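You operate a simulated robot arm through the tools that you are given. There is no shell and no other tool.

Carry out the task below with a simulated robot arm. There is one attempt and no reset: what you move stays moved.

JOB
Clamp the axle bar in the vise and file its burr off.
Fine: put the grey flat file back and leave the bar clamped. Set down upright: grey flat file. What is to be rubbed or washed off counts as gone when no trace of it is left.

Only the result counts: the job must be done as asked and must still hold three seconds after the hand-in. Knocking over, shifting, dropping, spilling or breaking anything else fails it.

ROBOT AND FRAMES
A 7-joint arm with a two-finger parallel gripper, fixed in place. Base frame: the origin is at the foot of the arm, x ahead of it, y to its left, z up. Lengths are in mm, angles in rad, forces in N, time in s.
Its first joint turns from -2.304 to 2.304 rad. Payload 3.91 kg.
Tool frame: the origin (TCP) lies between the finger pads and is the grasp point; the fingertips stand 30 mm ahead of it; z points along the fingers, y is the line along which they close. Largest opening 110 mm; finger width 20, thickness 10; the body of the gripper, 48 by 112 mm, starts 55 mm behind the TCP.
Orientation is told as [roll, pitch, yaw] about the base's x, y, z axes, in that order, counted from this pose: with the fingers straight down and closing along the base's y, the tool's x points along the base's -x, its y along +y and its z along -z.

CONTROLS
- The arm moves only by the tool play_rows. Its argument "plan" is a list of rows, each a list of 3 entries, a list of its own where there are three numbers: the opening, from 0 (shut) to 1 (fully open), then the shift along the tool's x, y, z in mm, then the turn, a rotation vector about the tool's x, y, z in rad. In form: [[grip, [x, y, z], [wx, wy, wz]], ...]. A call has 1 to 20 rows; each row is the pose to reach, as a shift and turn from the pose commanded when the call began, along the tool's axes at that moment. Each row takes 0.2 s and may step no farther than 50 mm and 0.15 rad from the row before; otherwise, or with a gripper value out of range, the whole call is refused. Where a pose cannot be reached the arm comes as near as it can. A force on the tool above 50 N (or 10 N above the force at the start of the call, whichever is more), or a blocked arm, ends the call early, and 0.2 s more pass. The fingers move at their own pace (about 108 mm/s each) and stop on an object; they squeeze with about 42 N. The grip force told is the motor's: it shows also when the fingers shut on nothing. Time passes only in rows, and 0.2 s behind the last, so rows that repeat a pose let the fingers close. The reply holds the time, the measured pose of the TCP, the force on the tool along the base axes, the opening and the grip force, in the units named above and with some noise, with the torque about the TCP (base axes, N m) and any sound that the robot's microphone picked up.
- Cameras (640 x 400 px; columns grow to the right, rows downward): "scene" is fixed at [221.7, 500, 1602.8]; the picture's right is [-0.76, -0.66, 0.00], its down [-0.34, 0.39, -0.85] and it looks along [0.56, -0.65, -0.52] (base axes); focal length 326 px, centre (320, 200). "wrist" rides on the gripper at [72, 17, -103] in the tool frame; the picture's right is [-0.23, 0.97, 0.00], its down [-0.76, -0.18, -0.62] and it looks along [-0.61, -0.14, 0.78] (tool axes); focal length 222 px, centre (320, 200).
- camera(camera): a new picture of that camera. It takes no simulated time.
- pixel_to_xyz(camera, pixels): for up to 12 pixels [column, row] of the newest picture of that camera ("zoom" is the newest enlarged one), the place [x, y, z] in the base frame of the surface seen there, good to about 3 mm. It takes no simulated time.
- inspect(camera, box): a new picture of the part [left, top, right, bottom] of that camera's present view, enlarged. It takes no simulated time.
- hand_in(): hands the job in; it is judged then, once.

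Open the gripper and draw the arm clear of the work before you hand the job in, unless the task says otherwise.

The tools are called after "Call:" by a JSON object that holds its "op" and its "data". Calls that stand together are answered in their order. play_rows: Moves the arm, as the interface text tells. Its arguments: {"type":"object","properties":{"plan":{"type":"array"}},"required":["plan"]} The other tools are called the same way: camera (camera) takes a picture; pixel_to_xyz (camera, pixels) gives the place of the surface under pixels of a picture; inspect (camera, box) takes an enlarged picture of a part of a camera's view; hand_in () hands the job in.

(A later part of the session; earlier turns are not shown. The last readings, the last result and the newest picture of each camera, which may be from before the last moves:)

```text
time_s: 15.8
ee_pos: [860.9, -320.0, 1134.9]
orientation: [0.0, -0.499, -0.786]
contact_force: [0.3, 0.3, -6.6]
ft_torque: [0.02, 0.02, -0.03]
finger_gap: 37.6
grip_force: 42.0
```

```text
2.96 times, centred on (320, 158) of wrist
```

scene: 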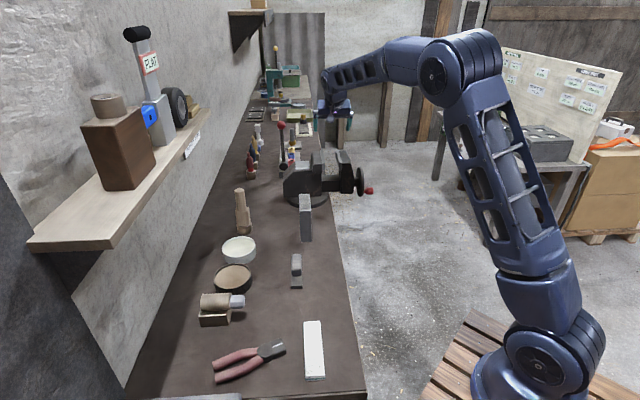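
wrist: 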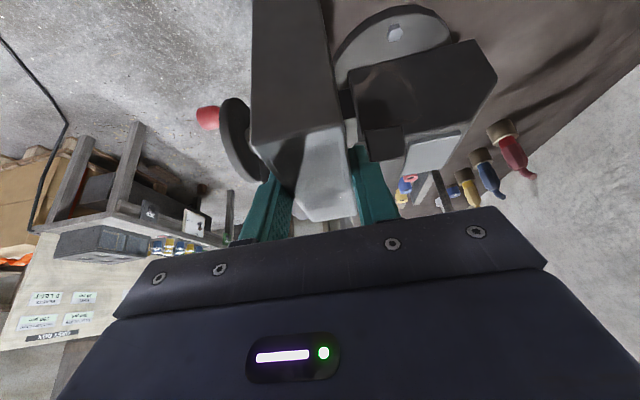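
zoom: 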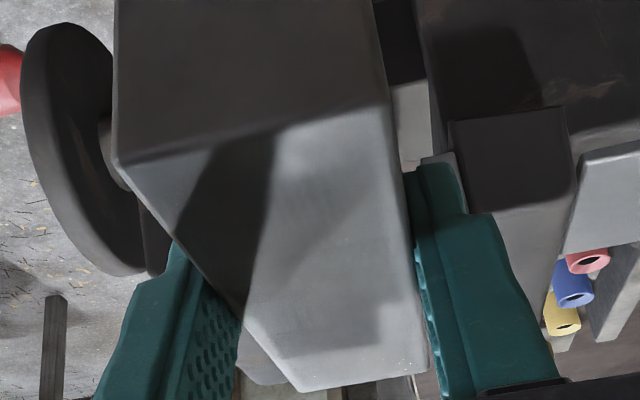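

Bar n-range is about 363.5–401.5 and the gap about 357.5–409.5, so it is well aligned. I slide it in along the gap with the bottom still about 12 mm over the slide.

Call:
{"op": "play_rows", "data": {"plan": [[0, [-18.8, 0.5, 10.3], [0, 0, 0]], [0, [-37.7, 1, 20.6], [0, 0, 0]], [0, [-56.6, 1, 30.9], [0, 0, 0]], [0, [-75.5, 1, 41.2], [0, 0, 0]], [0, [-94.3, 1, 51.5], [0, 0, 0]], [0, [-113.2, 1, 61.8], [0, 0, 0]], [0, [-113.2, 1, 61.8], [0, 0, 0]]]}}

Call:
{"op": "inspect", "data": {"camera": "scene", "box": [270, 120, 390, 220]}}

Call:
{"op": "camera", "data": {"camera": "wrist"}}

```text
time_s: 17.4
ee_pos: [953.6, -410.4, 1133.7]
orientation: [-0.001, -0.498, -0.785]
contact_force: [-0.1, -0.3, -7.4]
ft_torque: [0.05, 0.0, -0.02]
finger_gap: 38.1
grip_force: 42.2
```

```text
4.00 times, centred on (330, 170) of scene
```

zoom: 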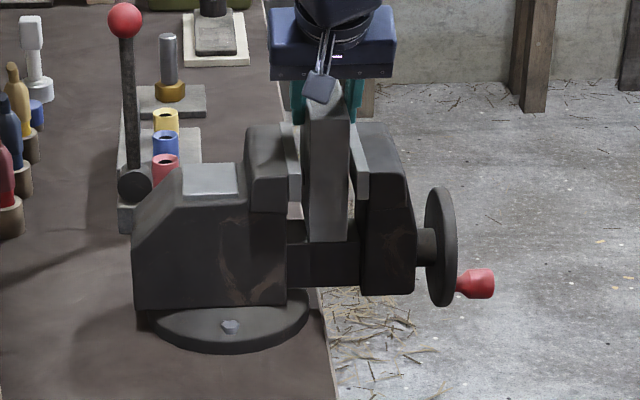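

```text
taken
```

wrist: 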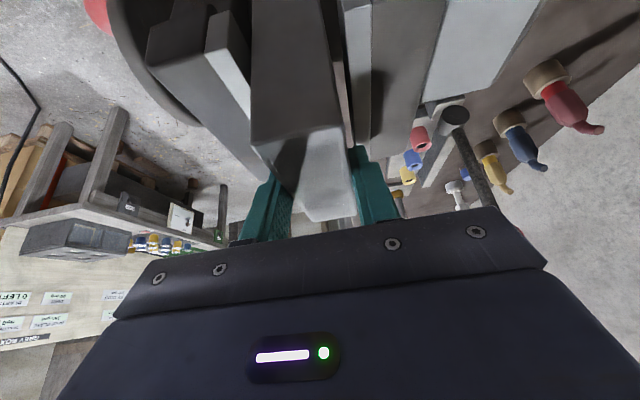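

The bar sits between the jaws with clearance both sides. I lower 9 mm, then feel for the slide.

Call:
{"op": "play_rows", "data": {"plan": [[0, [2.4, 0, 4.4], [0, 0, 0]], [0, [4.3, 0, 7.9], [0, 0, 0]], [0, [4.3, 0, 7.9], [0, 0, 0]]]}}

Call:
{"op": "play_rows", "data": {"plan": [[0, [0.7, 0, 1.3], [0, 0, 0]], [0, [1.0, 0, 1.8], [0, 0, 0]], [0, [1.0, 0, 1.8], [0, 0, 0]]]}}

Call:
{"op": "play_rows", "data": {"plan": [[0, [0.7, 0, 1.3], [0, 0, 0]], [0, [1.0, 0, 1.8], [0, 0, 0]], [0, [1.0, 0, 1.8], [0, 0, 0]]]}}

```text
time_s: 18.2
ee_pos: [952.7, -411.2, 1126.2]
orientation: [-0.001, -0.5, -0.784]
contact_force: [0.2, 1.0, -7.6]
ft_torque: [0.0, 0.02, -0.01]
finger_gap: 37.8
grip_force: 41.9
```

```text
time_s: 19.0
ee_pos: [953.2, -411.5, 1123.2]
orientation: [-0.001, -0.5, -0.786]
contact_force: [-0.4, -0.4, -7.3]
ft_torque: [0.03, 0.0, 0.02]
finger_gap: 37.8
grip_force: 42.6
```

```text
time_s: 19.8
ee_pos: [951.9, -412.1, 1121.2]
orientation: [0.0, -0.5, -0.786]
contact_force: [-0.3, -0.9, -6.2]
ft_torque: [0.02, 0.04, 0.02]
finger_gap: 37.6
grip_force: 42.2
```

Still free (−7 N). I keep lowering in 2 mm steps.

Call:
{"op": "play_rows", "data": {"plan": [[0, [0.5, 0, 0.9], [0, 0, 0]], [0, [1.0, 0, 1.8], [0, 0, 0]], [0, [1.0, 0, 1.8], [0, 0, 0]]]}}

Call:
{"op": "inspect", "data": {"camera": "scene", "box": [305, 130, 375, 200]}}

```text
time_s: 20.6
ee_pos: [953.2, -410.6, 1120.6]
orientation: [0.0, -0.502, -0.786]
contact_force: [-1.3, 2.3, 4.5]
ft_torque: [0.4, 0.47, -0.01]
finger_gap: 37.7
grip_force: 41.3
```

```text
5.71 times, centred on (340, 165) of scene
```

zoom: 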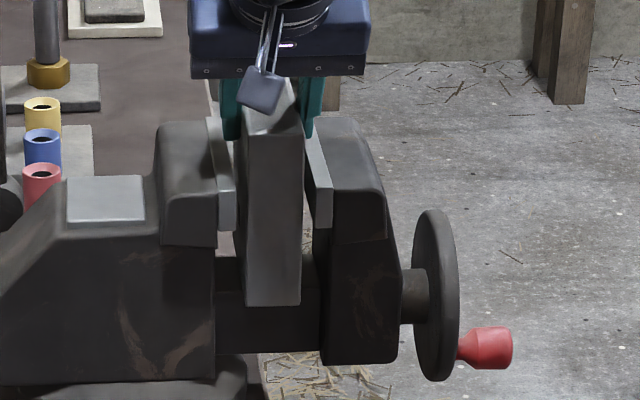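

Contact with the slide is felt at z≈1120.6, as computed. I open the fingers moderately and then withdraw back up along the lean.

Call:
{"op": "play_rows", "data": {"plan": [[0.4, [0, 0, 0], [0, 0, 0]], [0.5, [0, 0, 0], [0, 0, 0]], [0.55, [0, 0, 0], [0, 0, 0]], [0.55, [0, 0, 0], [0, 0, 0]]]}}

Call:
{"op": "inspect", "data": {"camera": "scene", "box": [305, 130, 375, 200]}}

```text
time_s: 21.6
ee_pos: [954.3, -410.5, 1120.0]
orientation: [0.0, -0.499, -0.785]
contact_force: [1.1, -0.2, -0.4]
ft_torque: [-0.02, 0.04, 0.0]
finger_gap: 60.5
grip_force: 0.0
```

```text
5.71 times, centred on (340, 165) of scene
```

zoom: 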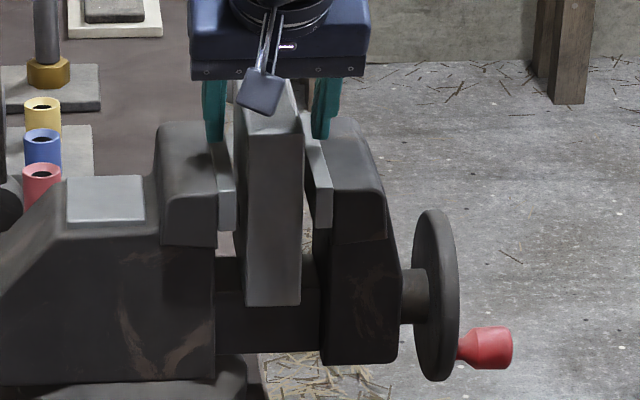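

The bar stands freely on the slide. I withdraw along the tool axis.

Call:
{"op": "play_rows", "data": {"plan": [[0.55, [0, 0, -20], [0, 0, 0]], [0.55, [0, 0, -50], [0, 0, 0]], [0.55, [0, 0, -95], [0, 0, 0]], [0.55, [0, 0, -140], [0, 0, 0]]]}}

Call:
{"op": "camera", "data": {"camera": "wrist"}}

Call:
{"op": "inspect", "data": {"camera": "scene", "box": [295, 130, 385, 210]}}

```text
time_s: 22.6
ee_pos: [905.3, -364.4, 1242.2]
orientation: [-0.002, -0.5, -0.785]
contact_force: [0.4, -0.6, -1.1]
ft_torque: [-0.04, 0.01, -0.01]
finger_gap: 60.3
grip_force: 0.2
```

```text
taken
```

wrist: 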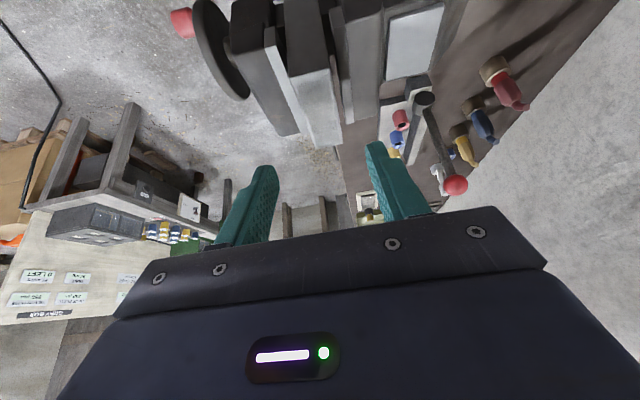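

```text
5.00 times, centred on (340, 170) of scene
```

zoom: 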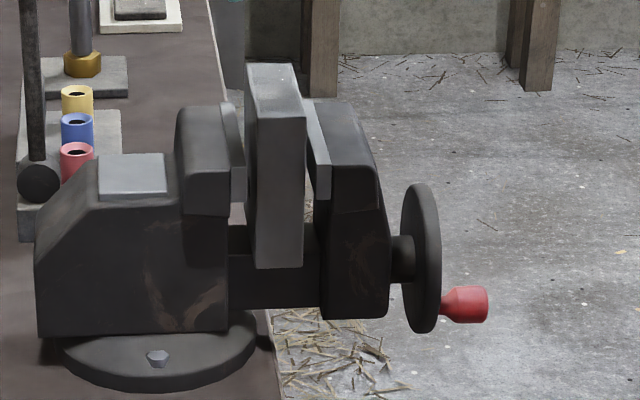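

The bar stands between the jaws, protruding about 35 mm. Now I measure the handwheel and red knob in this zoom.

Call:
{"op": "pixel_to_xyz", "data": {"camera": "zoom", "pixels": [[422, 188], [425, 326], [408, 255], [434, 255], [425, 255], [450, 303], [470, 290], [470, 303], [470, 320], [485, 303], [462, 303], [397, 257]]}}

Call:
{"op": "inspect", "data": {"camera": "wrist", "box": [150, 0, 310, 110]}}

Call:
{"op": "inspect", "data": {"camera": "wrist", "box": [240, 0, 400, 150]}}

```text
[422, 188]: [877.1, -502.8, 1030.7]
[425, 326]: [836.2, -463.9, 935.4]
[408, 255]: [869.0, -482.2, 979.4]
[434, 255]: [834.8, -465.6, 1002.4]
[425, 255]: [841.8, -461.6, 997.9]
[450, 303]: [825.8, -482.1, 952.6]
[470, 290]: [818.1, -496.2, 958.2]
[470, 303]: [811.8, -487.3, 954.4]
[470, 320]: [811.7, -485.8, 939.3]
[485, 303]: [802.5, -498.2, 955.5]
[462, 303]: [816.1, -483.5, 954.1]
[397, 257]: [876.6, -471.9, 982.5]
```

```text
3.64 times, centred on (230, 55) of wrist
```

zoom: 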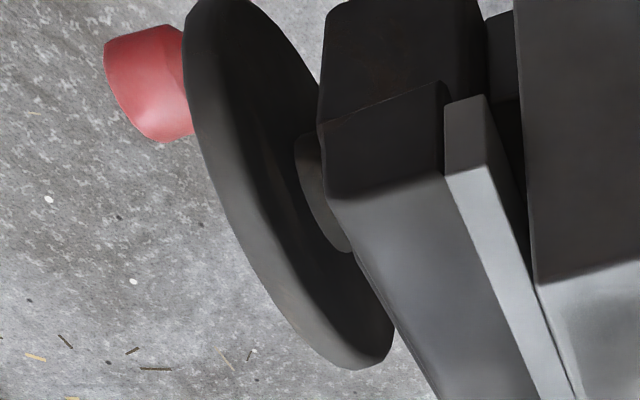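

```text
2.67 times, centred on (320, 75) of wrist
```

zoom: 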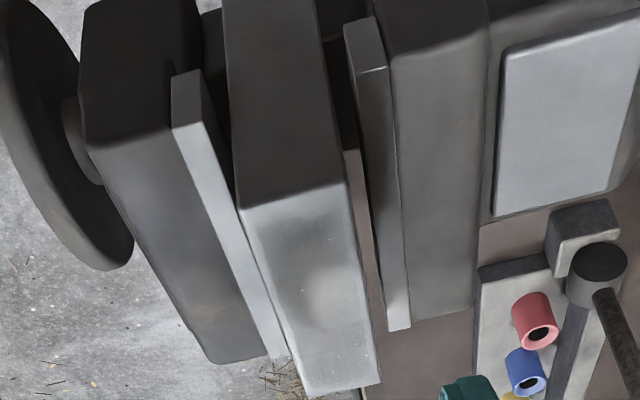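

The wheel axis is around t≈967, z≈982, n≈262; the knob is around t≈930, z≈948, n 213–243. I turn the tool by −90° about its axis (closing direction in the wheel's plane) and move out above the knob at height.

Call:
{"op": "play_rows", "data": {"plan": [[0.55, [2, -14.5, -1], [0, 0, -0.1428]], [0.55, [4, -29, -2], [0, 0, -0.2856]], [0.55, [6, -43.5, -3], [0, 0, -0.4284]], [0.55, [8, -58, -4], [0, 0, -0.5712]], [0.55, [10, -72.5, -5], [0, 0, -0.714]], [0.55, [12, -87, -6], [0, 0, -0.8568]], [0.55, [14, -101.5, -7], [0, 0, -0.9996]], [0.55, [16, -116, -8], [0, 0, -1.1424]], [0.55, [18, -130.5, -9], [0, 0, -1.2852]], [0.55, [20, -145, -10], [0, 0, -1.428]], [0.55, [22, -160, -12], [0, 0, -1.5708]]]}}

Call:
{"op": "camera", "data": {"camera": "wrist"}}

Call:
{"op": "camera", "data": {"camera": "scene"}}

```text
time_s: 25.0
ee_pos: [775.2, -459.5, 1241.9]
orientation: [-0.499, 0.0, 0.788]
contact_force: [-0.7, -0.2, 0.1]
ft_torque: [0.0, 0.0, -0.02]
finger_gap: 60.5
grip_force: 0.0
```

```text
taken
```

wrist: 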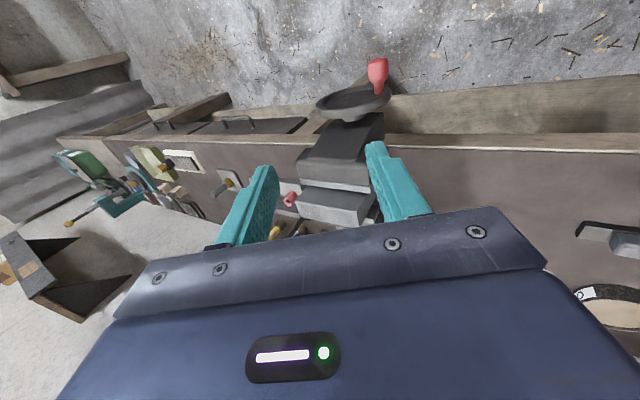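

```text
taken
```

scene: 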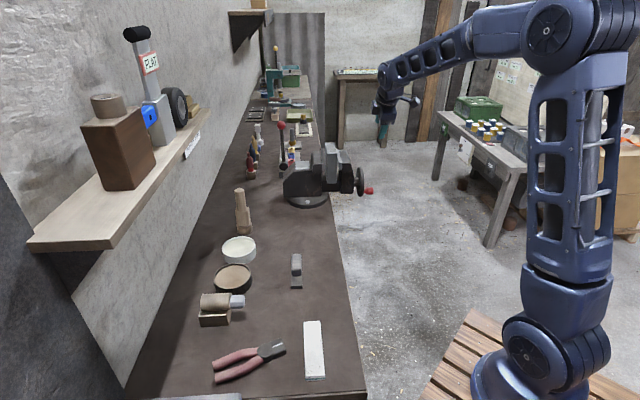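

The knob is visible at (377,73). I measure it and the wheel from this side.

Call:
{"op": "inspect", "data": {"camera": "wrist", "box": [290, 40, 420, 160]}}

Call:
{"op": "pixel_to_xyz", "data": {"camera": "wrist", "pixels": [[377, 62], [371, 70], [377, 75], [384, 70], [380, 85], [383, 92], [318, 105], [388, 92], [352, 100], [340, 92], [372, 95], [330, 112]]}}

```text
3.33 times, centred on (355, 100) of wrist
```

zoom: 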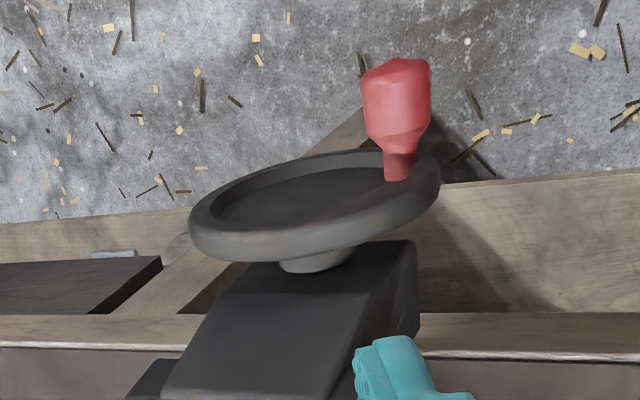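

```text
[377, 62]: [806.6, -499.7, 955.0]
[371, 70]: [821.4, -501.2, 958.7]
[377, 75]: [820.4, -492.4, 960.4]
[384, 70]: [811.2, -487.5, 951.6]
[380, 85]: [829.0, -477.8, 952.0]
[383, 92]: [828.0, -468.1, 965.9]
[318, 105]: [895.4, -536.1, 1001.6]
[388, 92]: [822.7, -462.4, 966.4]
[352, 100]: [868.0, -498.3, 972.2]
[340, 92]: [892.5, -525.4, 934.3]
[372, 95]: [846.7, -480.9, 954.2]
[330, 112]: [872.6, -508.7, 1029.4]
```

Best estimate: knob centre t≈932, z≈946.5 (head n≈213–238, Ø≈30), wheel axis t≈964, z≈977, wheel front n≈254. I go to a pre-approach point 110 mm back along the tool axis.

Call:
{"op": "play_rows", "data": {"plan": [[0.55, [1, 20, 40], [0, 0, 0]], [0.55, [1, 40, 80], [0, 0, 0]], [0.55, [1, 60, 120], [0, 0, 0]], [0.55, [1, 80, 155], [0, 0, 0]], [0.55, [1, 89.7, 178], [0, 0, 0]], [0.55, [1, 89.7, 178], [0, 0, 0]]]}}

Call:
{"op": "inspect", "data": {"camera": "wrist", "box": [180, 0, 480, 220]}}

Call:
{"op": "inspect", "data": {"camera": "scene", "box": [310, 120, 430, 220]}}

```text
time_s: 26.4
ee_pos: [778.7, -463.3, 1041.8]
orientation: [-0.499, -0.001, 0.785]
contact_force: [0.6, -0.4, 0.2]
ft_torque: [0.0, -0.02, 0.02]
finger_gap: 60.5
grip_force: 0.1
```

```text
1.82 times, centred on (330, 110) of wrist
```

zoom: 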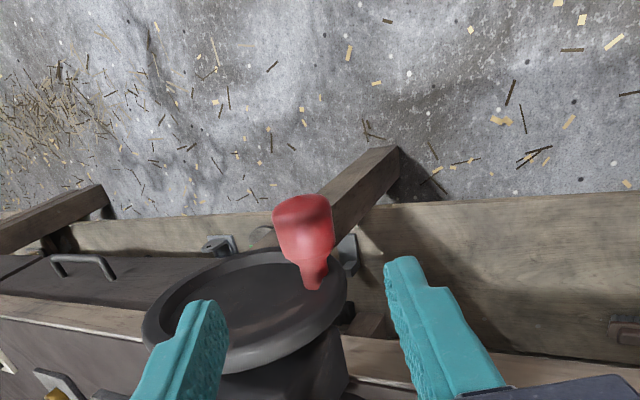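

```text
4.00 times, centred on (370, 170) of scene
```

zoom: 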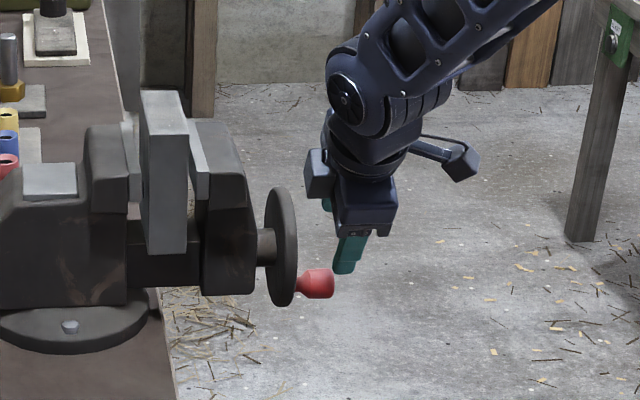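

The knob is between the fingers' lines. I measure it again from here.

Call:
{"op": "pixel_to_xyz", "data": {"camera": "wrist", "pixels": [[313, 118], [308, 120], [304, 115], [319, 120], [331, 126], [318, 112], [312, 132], [322, 130], [318, 148], [300, 113], [332, 118], [317, 124]]}}

Call:
{"op": "camera", "data": {"camera": "wrist"}}

```text
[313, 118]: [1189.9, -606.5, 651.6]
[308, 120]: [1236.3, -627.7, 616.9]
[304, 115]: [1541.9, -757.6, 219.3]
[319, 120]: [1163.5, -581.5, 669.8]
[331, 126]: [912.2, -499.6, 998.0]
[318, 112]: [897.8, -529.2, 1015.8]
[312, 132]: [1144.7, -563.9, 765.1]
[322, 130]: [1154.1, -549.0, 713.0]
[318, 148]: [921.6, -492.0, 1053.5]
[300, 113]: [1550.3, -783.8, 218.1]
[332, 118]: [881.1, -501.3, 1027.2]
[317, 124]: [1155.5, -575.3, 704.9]
```

```text
taken
```

wrist: 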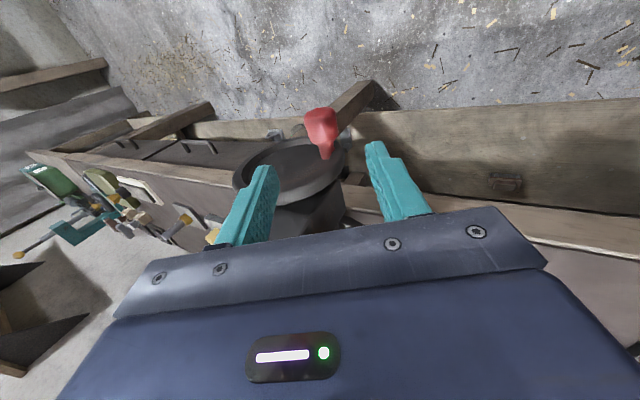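

The earlier mapping used an old picture; I repeat on the new one, with the knob at (320,125).

Call:
{"op": "pixel_to_xyz", "data": {"camera": "wrist", "pixels": [[320, 122], [306, 118], [336, 122], [318, 112], [320, 130], [325, 150], [308, 125], [335, 130], [338, 155], [238, 180], [285, 200], [290, 165]]}}

Call:
{"op": "inspect", "data": {"camera": "wrist", "box": [280, 90, 360, 170]}}

```text
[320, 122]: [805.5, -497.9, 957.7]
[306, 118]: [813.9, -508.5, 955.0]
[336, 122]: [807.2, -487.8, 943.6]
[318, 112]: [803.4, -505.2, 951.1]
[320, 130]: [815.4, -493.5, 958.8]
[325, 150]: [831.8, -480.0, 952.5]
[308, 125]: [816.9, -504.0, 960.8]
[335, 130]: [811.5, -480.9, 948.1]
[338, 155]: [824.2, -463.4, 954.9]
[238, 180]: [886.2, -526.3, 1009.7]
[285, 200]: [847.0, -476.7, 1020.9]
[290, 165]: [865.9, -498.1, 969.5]
```

```text
5.00 times, centred on (320, 130) of wrist
```

zoom: 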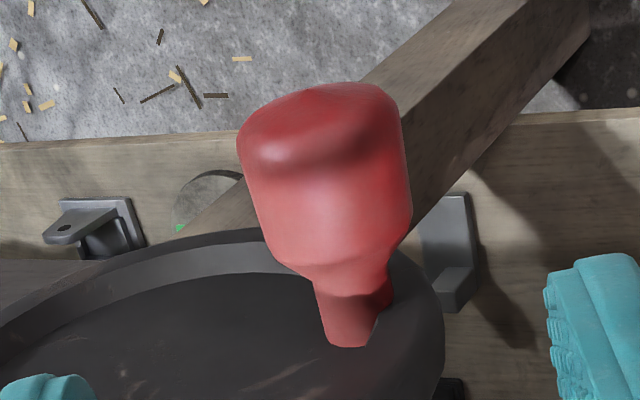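

Knob centre re-estimated at t≈930, z≈949, n≈211–237. I advance along the tool axis and close gently onto it.

Call:
{"op": "play_rows", "data": {"plan": [[0.55, [0.5, -0.5, 35], [0, 0, 0]], [0.55, [0.5, -1, 70], [0, 0, 0]], [0.55, [0.5, -1, 95], [0, 0, 0]], [0.55, [0.5, -1, 106], [0, 0, 0]], [0.55, [0.5, -1, 106], [0, 0, 0]]]}}

Call:
{"op": "inspect", "data": {"camera": "scene", "box": [310, 120, 430, 220]}}

Call:
{"op": "inspect", "data": {"camera": "wrist", "box": [180, 80, 480, 240]}}

```text
time_s: 27.6
ee_pos: [816.2, -500.6, 949.6]
orientation: [-0.501, 0.0, 0.785]
contact_force: [-0.4, 0.2, -0.1]
ft_torque: [0.01, -0.02, 0.02]
finger_gap: 60.5
grip_force: 0.1
```

```text
4.00 times, centred on (370, 170) of scene
```

zoom: 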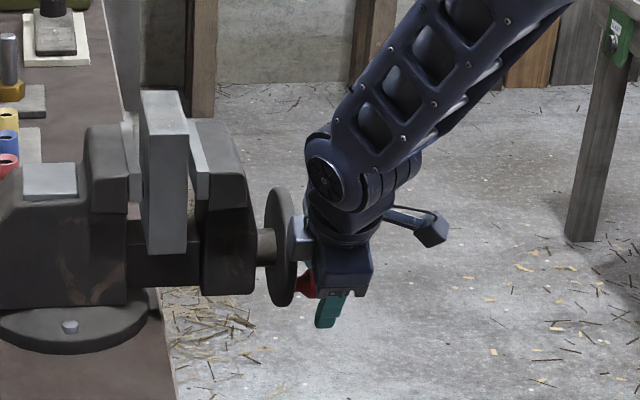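

```text
2.13 times, centred on (330, 160) of wrist
```

zoom: 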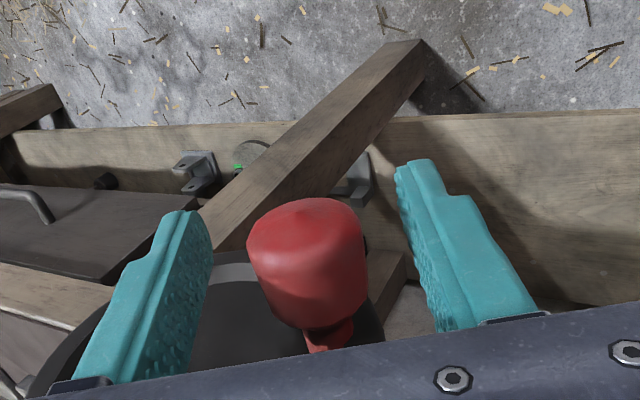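

The knob is between the fingers with no contact. A part of the gripper sits close to the wheel, so I back off 17 mm to hold the knob near the fingertips and then close.

Call:
{"op": "play_rows", "data": {"plan": [[0.55, [2, 0, -10], [0, 0, 0]], [0.55, [3, 0, -17], [0, 0, 0]], [0.35, [3, 0, -17], [0, 0, 0]], [0.2, [3, 0, -17], [0, 0, 0]], [0.05, [3, 0, -17], [0, 0, 0]], [0, [3, 0, -17], [0, 0, 0]], [0, [3, 0, -17], [0, 0, 0]]]}}

Call:
{"op": "inspect", "data": {"camera": "wrist", "box": [180, 80, 480, 240]}}

```text
time_s: 29.2
ee_pos: [806.1, -496.9, 963.7]
orientation: [-0.496, 0.002, 0.786]
contact_force: [-26.3, 23.5, -16.6]
ft_torque: [0.37, 0.34, 0.09]
finger_gap: 28.5
grip_force: 44.2
```

```text
2.13 times, centred on (330, 160) of wrist
```

zoom: 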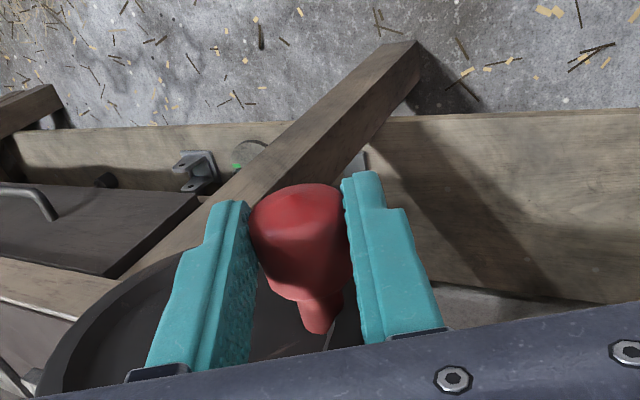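

The knob is held (28.5 mm). There is about 39 N side load, meaning my centre is slightly off; I relax the grip to near the knob's width and see what force remains.

Call:
{"op": "play_rows", "data": {"plan": [[0.25, [0, 0, 0], [0, 0, 0]], [0.25, [0, 0, 0], [0, 0, 0]]]}}

Call:
{"op": "play_rows", "data": {"plan": [[0.28, [0, 0, 0], [0, 0, 0]], [0.28, [0, 0, 0], [0, 0, 0]]]}}

```text
time_s: 29.8
ee_pos: [807.2, -496.1, 963.7]
orientation: [-0.497, 0.003, 0.784]
contact_force: [-29.7, 27.8, -22.4]
ft_torque: [0.29, 0.87, -0.21]
finger_gap: 28.5
grip_force: 45.0
```

```text
time_s: 30.4
ee_pos: [807.4, -498.4, 966.3]
orientation: [-0.503, -0.001, 0.786]
contact_force: [-5.9, 7.2, -2.9]
ft_torque: [0.17, 0.09, 0.07]
finger_gap: 35.0
grip_force: 3.9
```

The knob is offset about 4–5 mm toward tool +y. I shift +4 mm in y to centre on it.

Call:
{"op": "play_rows", "data": {"plan": [[0.28, [0, 2, 0], [0, 0, 0]], [0.28, [0, 4, 0], [0, 0, 0]], [0.28, [0, 4, 0], [0, 0, 0]]]}}

Call:
{"op": "play_rows", "data": {"plan": [[0.28, [0, 0.5, 0], [0, 0, 0]], [0.28, [0, 1, 0], [0, 0, 0]], [0.28, [0, 1, 0], [0, 0, 0]]]}}

```text
time_s: 31.2
ee_pos: [804.4, -495.4, 963.8]
orientation: [-0.502, -0.001, 0.785]
contact_force: [0.3, -0.3, 1.2]
ft_torque: [-0.01, 0.0, 0.02]
finger_gap: 31.5
grip_force: 0.4
```

```text
time_s: 32.0
ee_pos: [803.9, -494.4, 963.1]
orientation: [-0.499, 0.001, 0.786]
contact_force: [4.0, -4.4, 2.0]
ft_torque: [-0.12, -0.14, 0.0]
finger_gap: 33.8
grip_force: 3.3
```

The cage is soft at this opening and the knob centre lies about 2.3 mm back in y. I re-centre, grip firmly, and try a first small clockwise arc (as seen from the knob side) around the estimated axis.

Call:
{"op": "play_rows", "data": {"plan": [[0.28, [0, -2.3, 0], [0, 0, 0]], [0.2, [0, -2.3, 0], [0, 0, 0]], [0, [0, -2.3, 0], [0, 0, 0]], [0, [0, -2.3, 0], [0, 0, 0]]]}}

```text
time_s: 33.0
ee_pos: [805.0, -495.8, 963.7]
orientation: [-0.5, -0.002, 0.784]
contact_force: [10.1, -9.4, 6.4]
ft_torque: [-0.19, -0.38, 0.17]
finger_gap: 28.9
grip_force: 44.8
```

Side load is now only ~15 N. I try a 0.2 rad clockwise arc.

Call:
{"op": "play_rows", "data": {"plan": [[0, [0, 0.3, -2.2], [0, 0, 0]], [0, [0, 0.5, -4.5], [0, 0, 0]], [0, [0, 0.5, -6.8], [0, 0, 0]], [0, [0, 0.5, -9.06], [0, 0, 0]]]}}

Call:
{"op": "inspect", "data": {"camera": "wrist", "box": [180, 80, 480, 240]}}

Call:
{"op": "inspect", "data": {"camera": "scene", "box": [310, 120, 430, 220]}}

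```text
time_s: 34.0
ee_pos: [803.9, -493.3, 971.9]
orientation: [-0.501, -0.001, 0.784]
contact_force: [35.5, -25.0, -0.5]
ft_torque: [0.01, -0.45, 0.41]
finger_gap: 28.9
grip_force: 45.3
```

```text
2.13 times, centred on (330, 160) of wrist
```

zoom: 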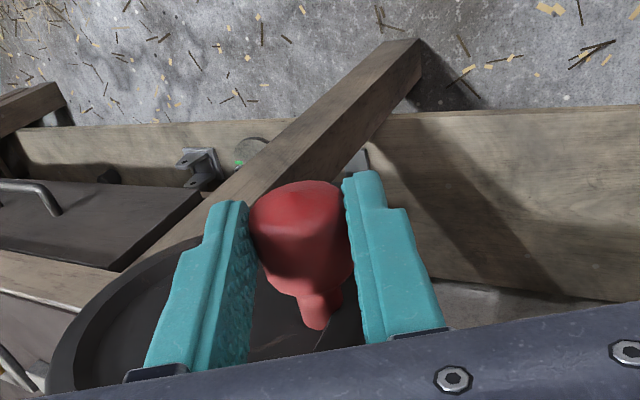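

```text
4.00 times, centred on (370, 170) of scene
```

zoom: 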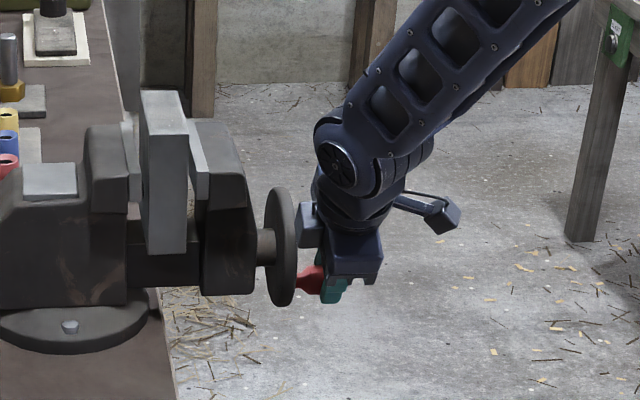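

The knob followed upward, with a 43 N radial load toward +t, so the true arc curves more. I relax to the soft cage to re-centre and learn the arc.

Call:
{"op": "play_rows", "data": {"plan": [[0.27, [0, -1, 0], [0, 0, 0]], [0.27, [0, -2, 0], [0, 0, 0]], [0.27, [0, -2, 0], [0, 0, 0]]]}}

```text
time_s: 34.8
ee_pos: [803.4, -493.6, 972.8]
orientation: [-0.5, 0.0, 0.784]
contact_force: [1.1, -1.4, -0.1]
ft_torque: [0.01, -0.01, 0.01]
finger_gap: 30.1
grip_force: 0.5
```

Re-centred with almost no load. I measure the wheel and knob again in the scene to refine the axis.

Call:
{"op": "inspect", "data": {"camera": "scene", "box": [355, 155, 405, 205]}}

Call:
{"op": "camera", "data": {"camera": "wrist"}}

Call:
{"op": "pixel_to_xyz", "data": {"camera": "wrist", "pixels": [[320, 180], [318, 172], [312, 185], [330, 180], [325, 205], [328, 228], [330, 232], [215, 250], [230, 215], [250, 200], [205, 265], [290, 240]]}}

```text
8.00 times, centred on (380, 180) of scene
```

zoom: 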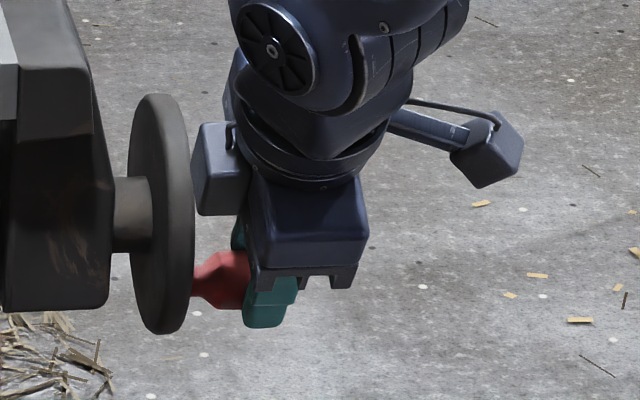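

```text
taken
```

wrist: 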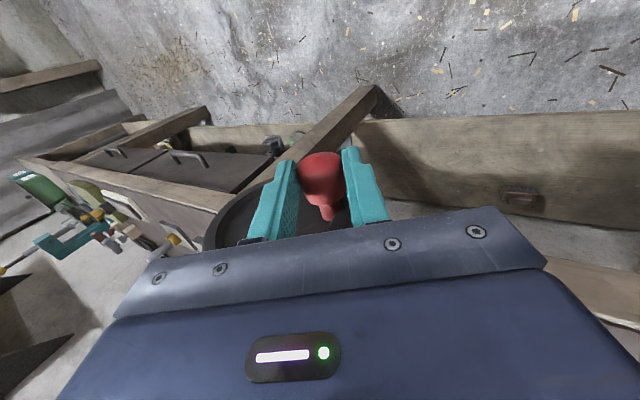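

```text
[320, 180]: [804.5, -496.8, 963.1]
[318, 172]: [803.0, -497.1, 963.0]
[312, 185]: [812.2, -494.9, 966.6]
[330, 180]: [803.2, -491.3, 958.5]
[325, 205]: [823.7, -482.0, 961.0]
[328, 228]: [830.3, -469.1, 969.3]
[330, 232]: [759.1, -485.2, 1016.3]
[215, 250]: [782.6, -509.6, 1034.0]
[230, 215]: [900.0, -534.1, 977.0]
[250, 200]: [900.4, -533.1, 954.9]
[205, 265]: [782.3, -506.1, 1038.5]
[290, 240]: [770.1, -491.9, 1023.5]
```

From the knob's motion the axis is nearer t≈967, z≈971 with radius ≈43.5. I grip again and run a 0.45 rad clockwise arc about that axis.

Call:
{"op": "play_rows", "data": {"plan": [[0.1, [0, -0.7, 0], [0, 0, 0]], [0, [0, -0.7, 0], [0, 0, 0]], [0, [0, -0.7, 0], [0, 0, 0]], [0, [0, -1.3, -3.2], [0, 0, 0]], [0, [0, -2.0, -6.35], [0, 0, 0]], [0, [0, -3.0, -9.4], [0, 0, 0]], [0, [0, -4.2, -12.5], [0, 0, 0]], [0, [0, -5.7, -15.4], [0, 0, 0]], [0, [0, -7.3, -18.25], [0, 0, 0]]]}}

Call:
{"op": "play_rows", "data": {"plan": [[0.27, [0, 0, 0], [0, 0, 0]], [0.27, [0, 0, 0], [0, 0, 0]]]}}

Call:
{"op": "camera", "data": {"camera": "wrist"}}

```text
time_s: 36.7
ee_pos: [799.3, -489.8, 989.0]
orientation: [-0.495, 0.001, 0.787]
contact_force: [-12.3, 7.7, 6.5]
ft_torque: [0.14, -0.11, 0.09]
finger_gap: 29.5
grip_force: 45.3
stopped in row 9: the force on the tool passed its limit at 56 N (the readings are from after the stop); the commanded pose is now the measured one
```

```text
time_s: 37.3
ee_pos: [800.2, -489.9, 987.8]
orientation: [-0.496, 0.0, 0.784]
contact_force: [-0.4, 1.6, -2.5]
ft_torque: [0.06, 0.02, -0.03]
finger_gap: 30.9
grip_force: 1.6
```

```text
taken
```

wrist: 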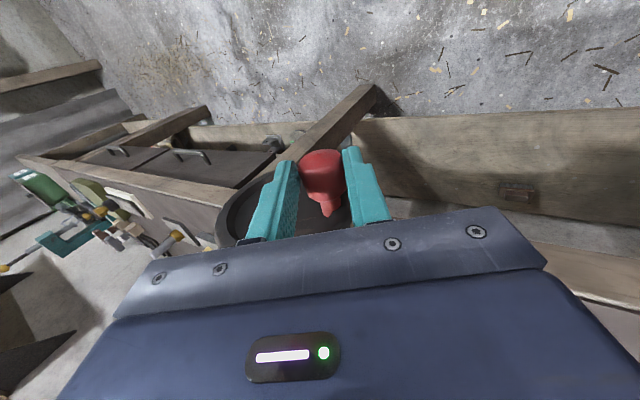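

Most of that arc went through (knob at (322,175) still in the fingers). I check the knob position and whether the jaw moved.

Call:
{"op": "pixel_to_xyz", "data": {"camera": "wrist", "pixels": [[322, 178], [320, 170], [314, 183], [332, 178], [327, 203], [327, 198], [328, 207]]}}

Call:
{"op": "inspect", "data": {"camera": "scene", "box": [310, 120, 430, 220]}}

Call:
{"op": "pixel_to_xyz", "data": {"camera": "zoom", "pixels": [[195, 165], [199, 185], [205, 185], [135, 180], [145, 200], [184, 200], [165, 230], [195, 205], [279, 190], [290, 230], [272, 245], [230, 230]]}}

```text
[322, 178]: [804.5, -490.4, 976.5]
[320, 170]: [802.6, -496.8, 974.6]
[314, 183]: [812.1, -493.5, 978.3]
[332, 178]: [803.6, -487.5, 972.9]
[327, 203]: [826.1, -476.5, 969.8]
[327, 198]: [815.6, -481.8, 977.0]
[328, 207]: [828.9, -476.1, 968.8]
```

```text
4.00 times, centred on (370, 170) of scene
```

zoom: 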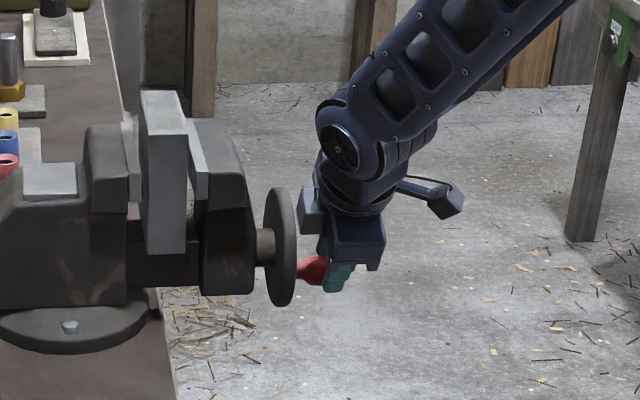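

```text
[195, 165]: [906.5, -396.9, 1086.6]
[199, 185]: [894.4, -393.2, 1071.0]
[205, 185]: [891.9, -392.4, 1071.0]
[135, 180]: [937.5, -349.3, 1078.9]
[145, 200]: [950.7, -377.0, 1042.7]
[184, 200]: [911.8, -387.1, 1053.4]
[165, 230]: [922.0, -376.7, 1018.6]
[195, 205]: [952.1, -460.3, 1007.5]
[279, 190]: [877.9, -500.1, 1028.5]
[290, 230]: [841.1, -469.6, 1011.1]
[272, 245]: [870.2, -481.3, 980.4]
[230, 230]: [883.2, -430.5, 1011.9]
```

The knob is now at t≈923.5, z≈965, and has slid ~7 mm toward the fingertips. I re-seat it deeper, grip again, and continue clockwise 1.2 rad, where pushing acts more along the closing direction.

Call:
{"op": "play_rows", "data": {"plan": [[0.3, [0, 1.1, 5], [0, 0, 0]], [0.3, [0, 1.1, 10], [0, 0, 0]], [0.1, [0, 1.1, 10], [0, 0, 0]], [0, [0, 1.1, 10], [0, 0, 0]], [0, [0, 1.1, 10], [0, 0, 0]]]}}

Call:
{"op": "play_rows", "data": {"plan": [[0, [0, -1.7, -4], [0, 0, 0]], [0, [0, -3.95, -7.9], [0, 0, 0]], [0, [0, -6.5, -11.4], [0, 0, 0]], [0, [0, -9.3, -14.75], [0, 0, 0]], [0, [0, -12.5, -17.8], [0, 0, 0]], [0, [0, -15.95, -20.5], [0, 0, 0]], [0, [0, -19.7, -22.8], [0, 0, 0]], [0, [0, -23.6, -24.7], [0, 0, 0]], [0, [0, -27.8, -26.3], [0, 0, 0]], [0, [0, -32, -27.5], [0, 0, 0]], [0, [0, -36.4, -28.2], [0, 0, 0]], [0, [0, -40.7, -28.4], [0, 0, 0]]]}}

Call:
{"op": "camera", "data": {"camera": "wrist"}}

Call:
{"op": "inspect", "data": {"camera": "scene", "box": [310, 120, 430, 220]}}

```text
time_s: 38.5
ee_pos: [803.4, -492.3, 978.3]
orientation: [-0.496, 0.0, 0.785]
contact_force: [5.6, -5.6, 2.4]
ft_torque: [-0.3, -0.18, -0.35]
finger_gap: 29.7
grip_force: 45.2
```

```text
time_s: 41.1
ee_pos: [819.1, -508.6, 1023.4]
orientation: [-0.497, 0.001, 0.784]
contact_force: [-5.5, 13.9, -2.1]
ft_torque: [0.52, 0.44, -0.31]
finger_gap: 29.6
grip_force: 44.8
```

```text
taken
```

wrist: 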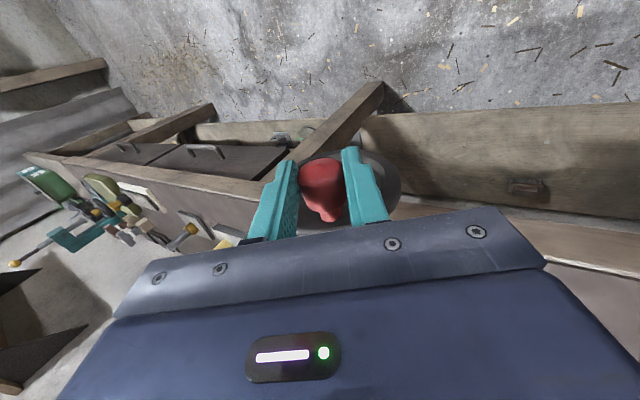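

```text
4.00 times, centred on (370, 170) of scene
```

zoom: 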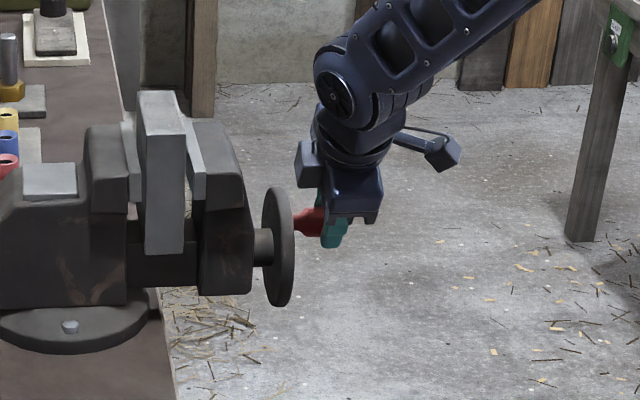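

The wheel turns smoothly and the movable jaw and wheel have shifted toward the bench by 2–3 mm, so clockwise tightens. I continue the arc over the top, also following the screw's inward travel.

Call:
{"op": "play_rows", "data": {"plan": [[0, [-0.3, -4.4, 0.25], [0, 0, 0]], [0, [-0.6, -8.7, 0.9], [0, 0, 0]], [0, [-0.9, -13.0, 1.9], [0, 0, 0]], [0, [-1.2, -17.1, 3.4], [0, 0, 0]], [0, [-1.5, -21.1, 5.2], [0, 0, 0]], [0, [-1.8, -24.9, 7.6], [0, 0, 0]], [0, [-2.1, -28.4, 10.2], [0, 0, 0]], [0, [-2.4, -31.6, 13.1], [0, 0, 0]], [0, [-2.6, -34.6, 16.4], [0, 0, 0]], [0, [-2.8, -37.1, 19.9], [0, 0, 0]], [0, [-3.0, -39.3, 23.7], [0, 0, 0]], [0, [-3.2, -41.2, 27.7], [0, 0, 0]]]}}

Call:
{"op": "camera", "data": {"camera": "wrist"}}

Call:
{"op": "inspect", "data": {"camera": "scene", "box": [310, 120, 430, 220]}}

```text
time_s: 43.7
ee_pos: [855.1, -541.5, 1019.5]
orientation: [-0.495, -0.001, 0.785]
contact_force: [-8.9, 7.2, 4.6]
ft_torque: [0.61, 0.19, -0.2]
finger_gap: 29.1
grip_force: 44.9
```

```text
taken
```

wrist: 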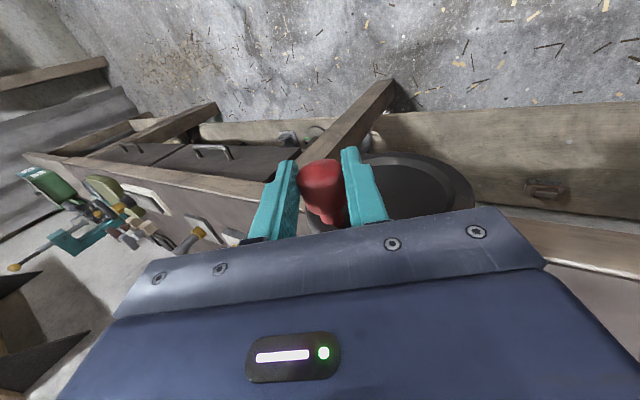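

```text
4.00 times, centred on (370, 170) of scene
```

zoom: 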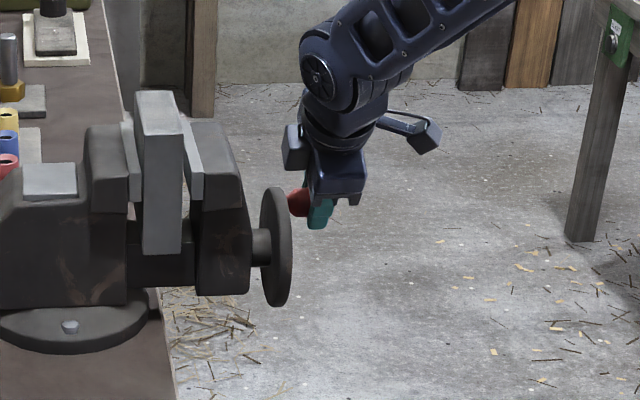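

Very smooth (about 12 N) and the jaw keeps closing. I continue the arc down the far side.

Call:
{"op": "play_rows", "data": {"plan": [[0, [-0.2, -1.4, 4.1], [0, 0, 0]], [0, [-0.4, -2.5, 8.4], [0, 0, 0]], [0, [-0.6, -2.9, 12.8], [0, 0, 0]], [0, [-0.8, -3.1, 17.1], [0, 0, 0]], [0, [-1.0, -2.8, 21.6], [0, 0, 0]], [0, [-1.2, -2.1, 25.9], [0, 0, 0]], [0, [-1.4, -0.9, 30.1], [0, 0, 0]], [0, [-1.6, 0.6, 34.2], [0, 0, 0]], [0, [-1.8, 2.7, 38.1], [0, 0, 0]], [0, [-2.0, 5.0, 41.8], [0, 0, 0]], [0, [-2.2, 7.8, 45.2], [0, 0, 0]], [0, [-2.4, 10.8, 48.4], [0, 0, 0]]]}}

Call:
{"op": "camera", "data": {"camera": "wrist"}}

Call:
{"op": "inspect", "data": {"camera": "scene", "box": [310, 120, 430, 220]}}

```text
time_s: 45.5
ee_pos: [869.8, -553.6, 995.7]
orientation: [-0.505, 0.0, 0.784]
contact_force: [1.8, -1.2, -0.2]
ft_torque: [0.27, -0.14, 0.19]
finger_gap: 28.6
grip_force: 45.6
stopped in row 8: the force on the tool passed its limit at 54 N (the readings are from after the stop); the commanded pose is now the measured one
```

```text
taken
```

wrist: 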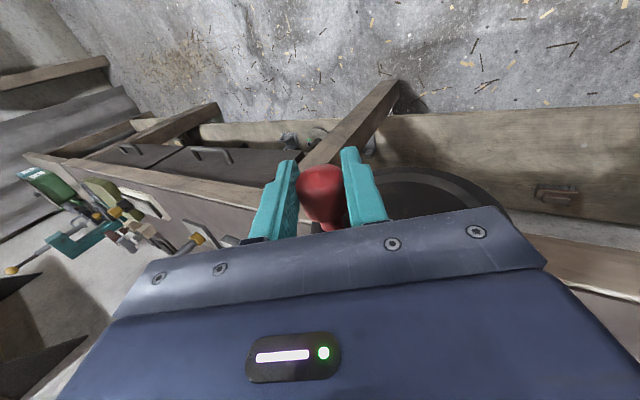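

```text
4.00 times, centred on (370, 170) of scene
```

zoom: 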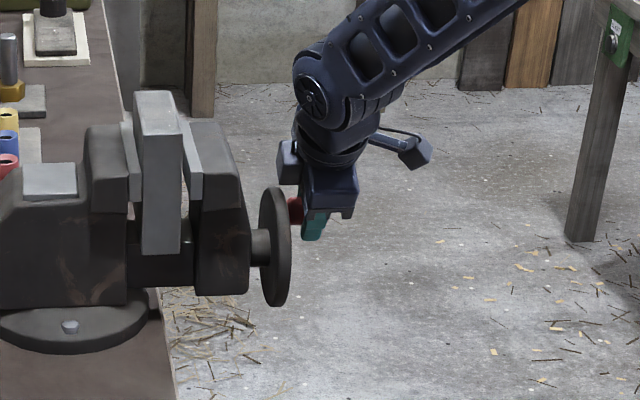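

The force tripped near the 3 o'clock position. I relax to the soft cage and measure the knob.

Call:
{"op": "play_rows", "data": {"plan": [[0.27, [0, 0, 0], [0, 0, 0]], [0.27, [0, 0, 0], [0, 0, 0]]]}}

Call:
{"op": "camera", "data": {"camera": "wrist"}}

Call:
{"op": "pixel_to_xyz", "data": {"camera": "wrist", "pixels": [[322, 190], [320, 180], [315, 195], [330, 190], [325, 215], [326, 222], [328, 228], [400, 180], [440, 175], [505, 205], [420, 195]]}}

Call:
{"op": "inspect", "data": {"camera": "wrist", "box": [240, 140, 520, 240]}}

```text
time_s: 46.1
ee_pos: [869.8, -553.0, 996.0]
orientation: [-0.504, 0.001, 0.785]
contact_force: [0.1, -0.4, -0.2]
ft_torque: [0.0, 0.04, -0.02]
finger_gap: 29.6
grip_force: 0.1
```

```text
taken
```

wrist: 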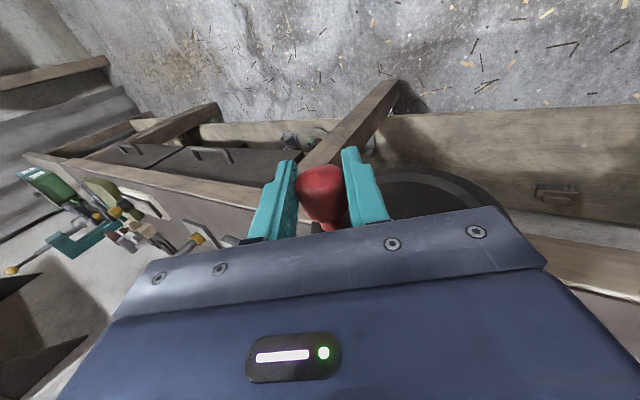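

```text
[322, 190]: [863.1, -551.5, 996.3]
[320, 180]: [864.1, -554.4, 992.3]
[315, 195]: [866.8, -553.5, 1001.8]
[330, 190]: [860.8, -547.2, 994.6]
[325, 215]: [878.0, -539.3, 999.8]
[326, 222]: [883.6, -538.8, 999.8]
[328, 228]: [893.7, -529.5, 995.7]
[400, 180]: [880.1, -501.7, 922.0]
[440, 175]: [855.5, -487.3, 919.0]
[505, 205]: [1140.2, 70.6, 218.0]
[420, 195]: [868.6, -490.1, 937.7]
```

```text
2.29 times, centred on (380, 190) of wrist
```

zoom: 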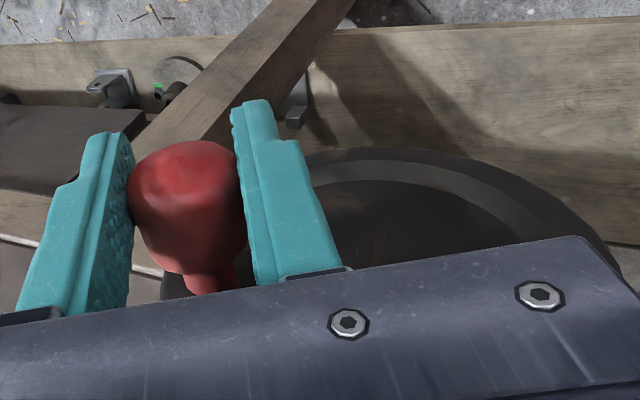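

Fitting all centred readings gives axis (968, 972), radius 45.3; the knob is at about θ=156° with the grip slipped ~9 mm. I back off to re-seat, grip, and continue on the corrected circle.

Call:
{"op": "play_rows", "data": {"plan": [[0.3, [0, 0, -5], [0, 0, 0]], [0.3, [0, 0, -10], [0, 0, 0]], [0.1, [0, 0, -10], [0, 0, 0]], [0, [0, 0, -10], [0, 0, 0]], [0, [0, 0, -10], [0, 0, 0]]]}}

Call:
{"op": "play_rows", "data": {"plan": [[0, [-0.2, 0.6, 4.5], [0, 0, 0]], [0, [-0.4, 1.6, 8.9], [0, 0, 0]], [0, [-0.6, 3.0, 13.2], [0, 0, 0]], [0, [-0.8, 4.8, 17.3], [0, 0, 0]], [0, [-1.0, 7.1, 21.2], [0, 0, 0]], [0, [-1.2, 9.8, 25.0], [0, 0, 0]]]}}

Call:
{"op": "camera", "data": {"camera": "wrist"}}

Call:
{"op": "inspect", "data": {"camera": "wrist", "box": [240, 140, 520, 240]}}

Call:
{"op": "inspect", "data": {"camera": "scene", "box": [310, 120, 430, 220]}}

```text
time_s: 47.3
ee_pos: [866.5, -550.8, 1004.1]
orientation: [-0.505, -0.001, 0.785]
contact_force: [3.6, -4.0, 2.5]
ft_torque: [0.17, -0.19, 0.16]
finger_gap: 28.5
grip_force: 45.3
```

```text
time_s: 48.4
ee_pos: [871.2, -555.0, 985.5]
orientation: [-0.511, -0.002, 0.784]
contact_force: [10.4, -6.8, -6.0]
ft_torque: [-0.28, -0.2, 0.48]
finger_gap: 29.6
grip_force: 44.8
stopped in row 5: the force on the tool passed its limit at 69 N (the readings are from after the stop); the commanded pose is now the measured one
```

```text
taken
```

wrist: 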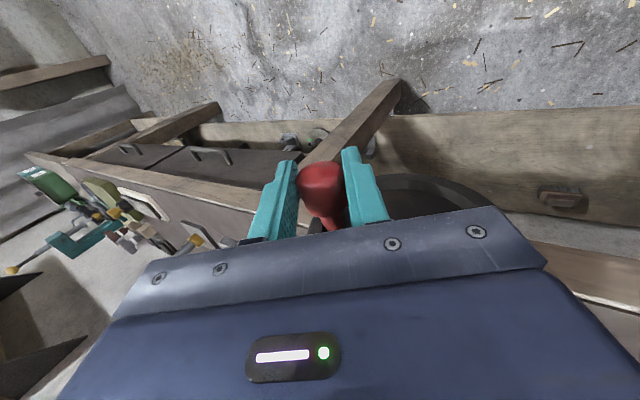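

```text
2.29 times, centred on (380, 190) of wrist
```

zoom: 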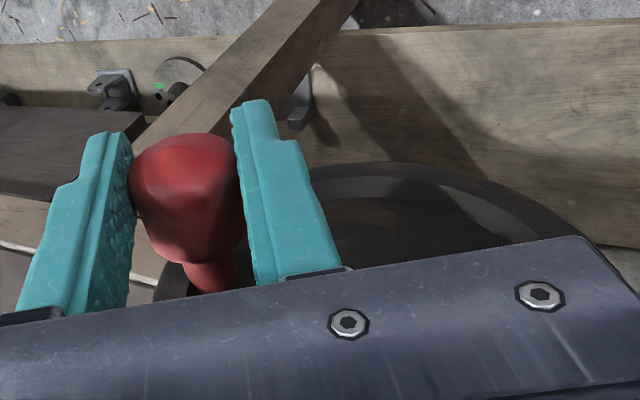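

```text
4.00 times, centred on (370, 170) of scene
```

zoom: 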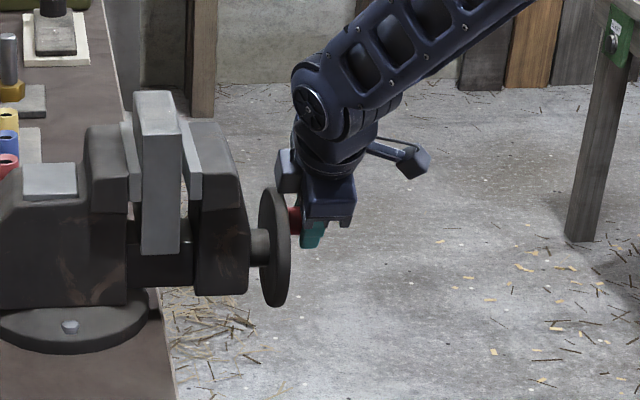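

The gripper's side box appears to be touching the wheel rim (box at (288,170) over the rim top), which limits this approach. I release, measure, and will regrip with the fingers pointing along the wheel axis instead, from the knob's end.

Call:
{"op": "play_rows", "data": {"plan": [[0.3, [0, 0, 0], [0, 0, 0]], [0.5, [0, 0, -3], [0, 0, 0]], [0.5, [0, 0, -30], [0, 0, 0]], [0.5, [0, 0, -70], [0, 0, 0]], [0.5, [0, 0, -105], [0, 0, 0]], [0.5, [40, 0, -105], [0, 0, 0]], [0.5, [85, 0, -105], [0, 0, 0]], [0.5, [125, 0, -105], [0, 0, 0]], [0.5, [150, 0, -105], [0, 0, 0]]]}}

Call:
{"op": "inspect", "data": {"camera": "scene", "box": [310, 120, 430, 220]}}

Call:
{"op": "camera", "data": {"camera": "wrist"}}

```text
time_s: 50.4
ee_pos: [728.4, -623.9, 1077.5]
orientation: [-0.512, -0.003, 0.784]
contact_force: [0.7, 0.5, -0.1]
ft_torque: [-0.02, 0.06, 0.0]
finger_gap: 55.2
grip_force: 0.1
```

```text
4.00 times, centred on (370, 170) of scene
```

zoom: 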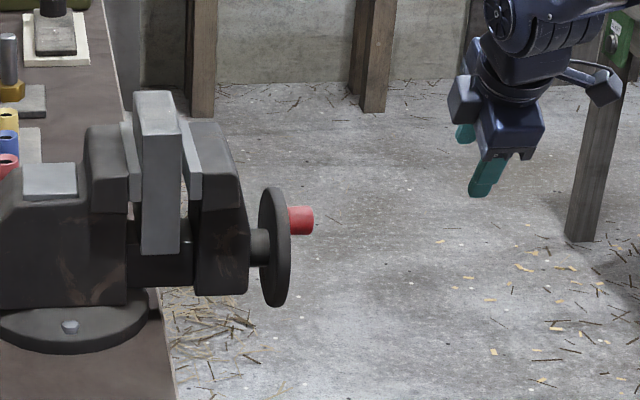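

```text
taken
```

wrist: 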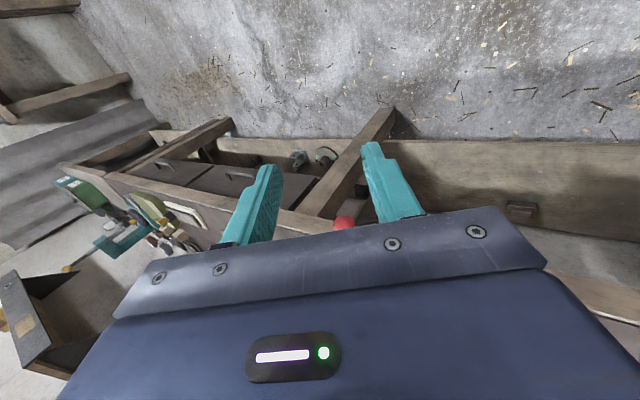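

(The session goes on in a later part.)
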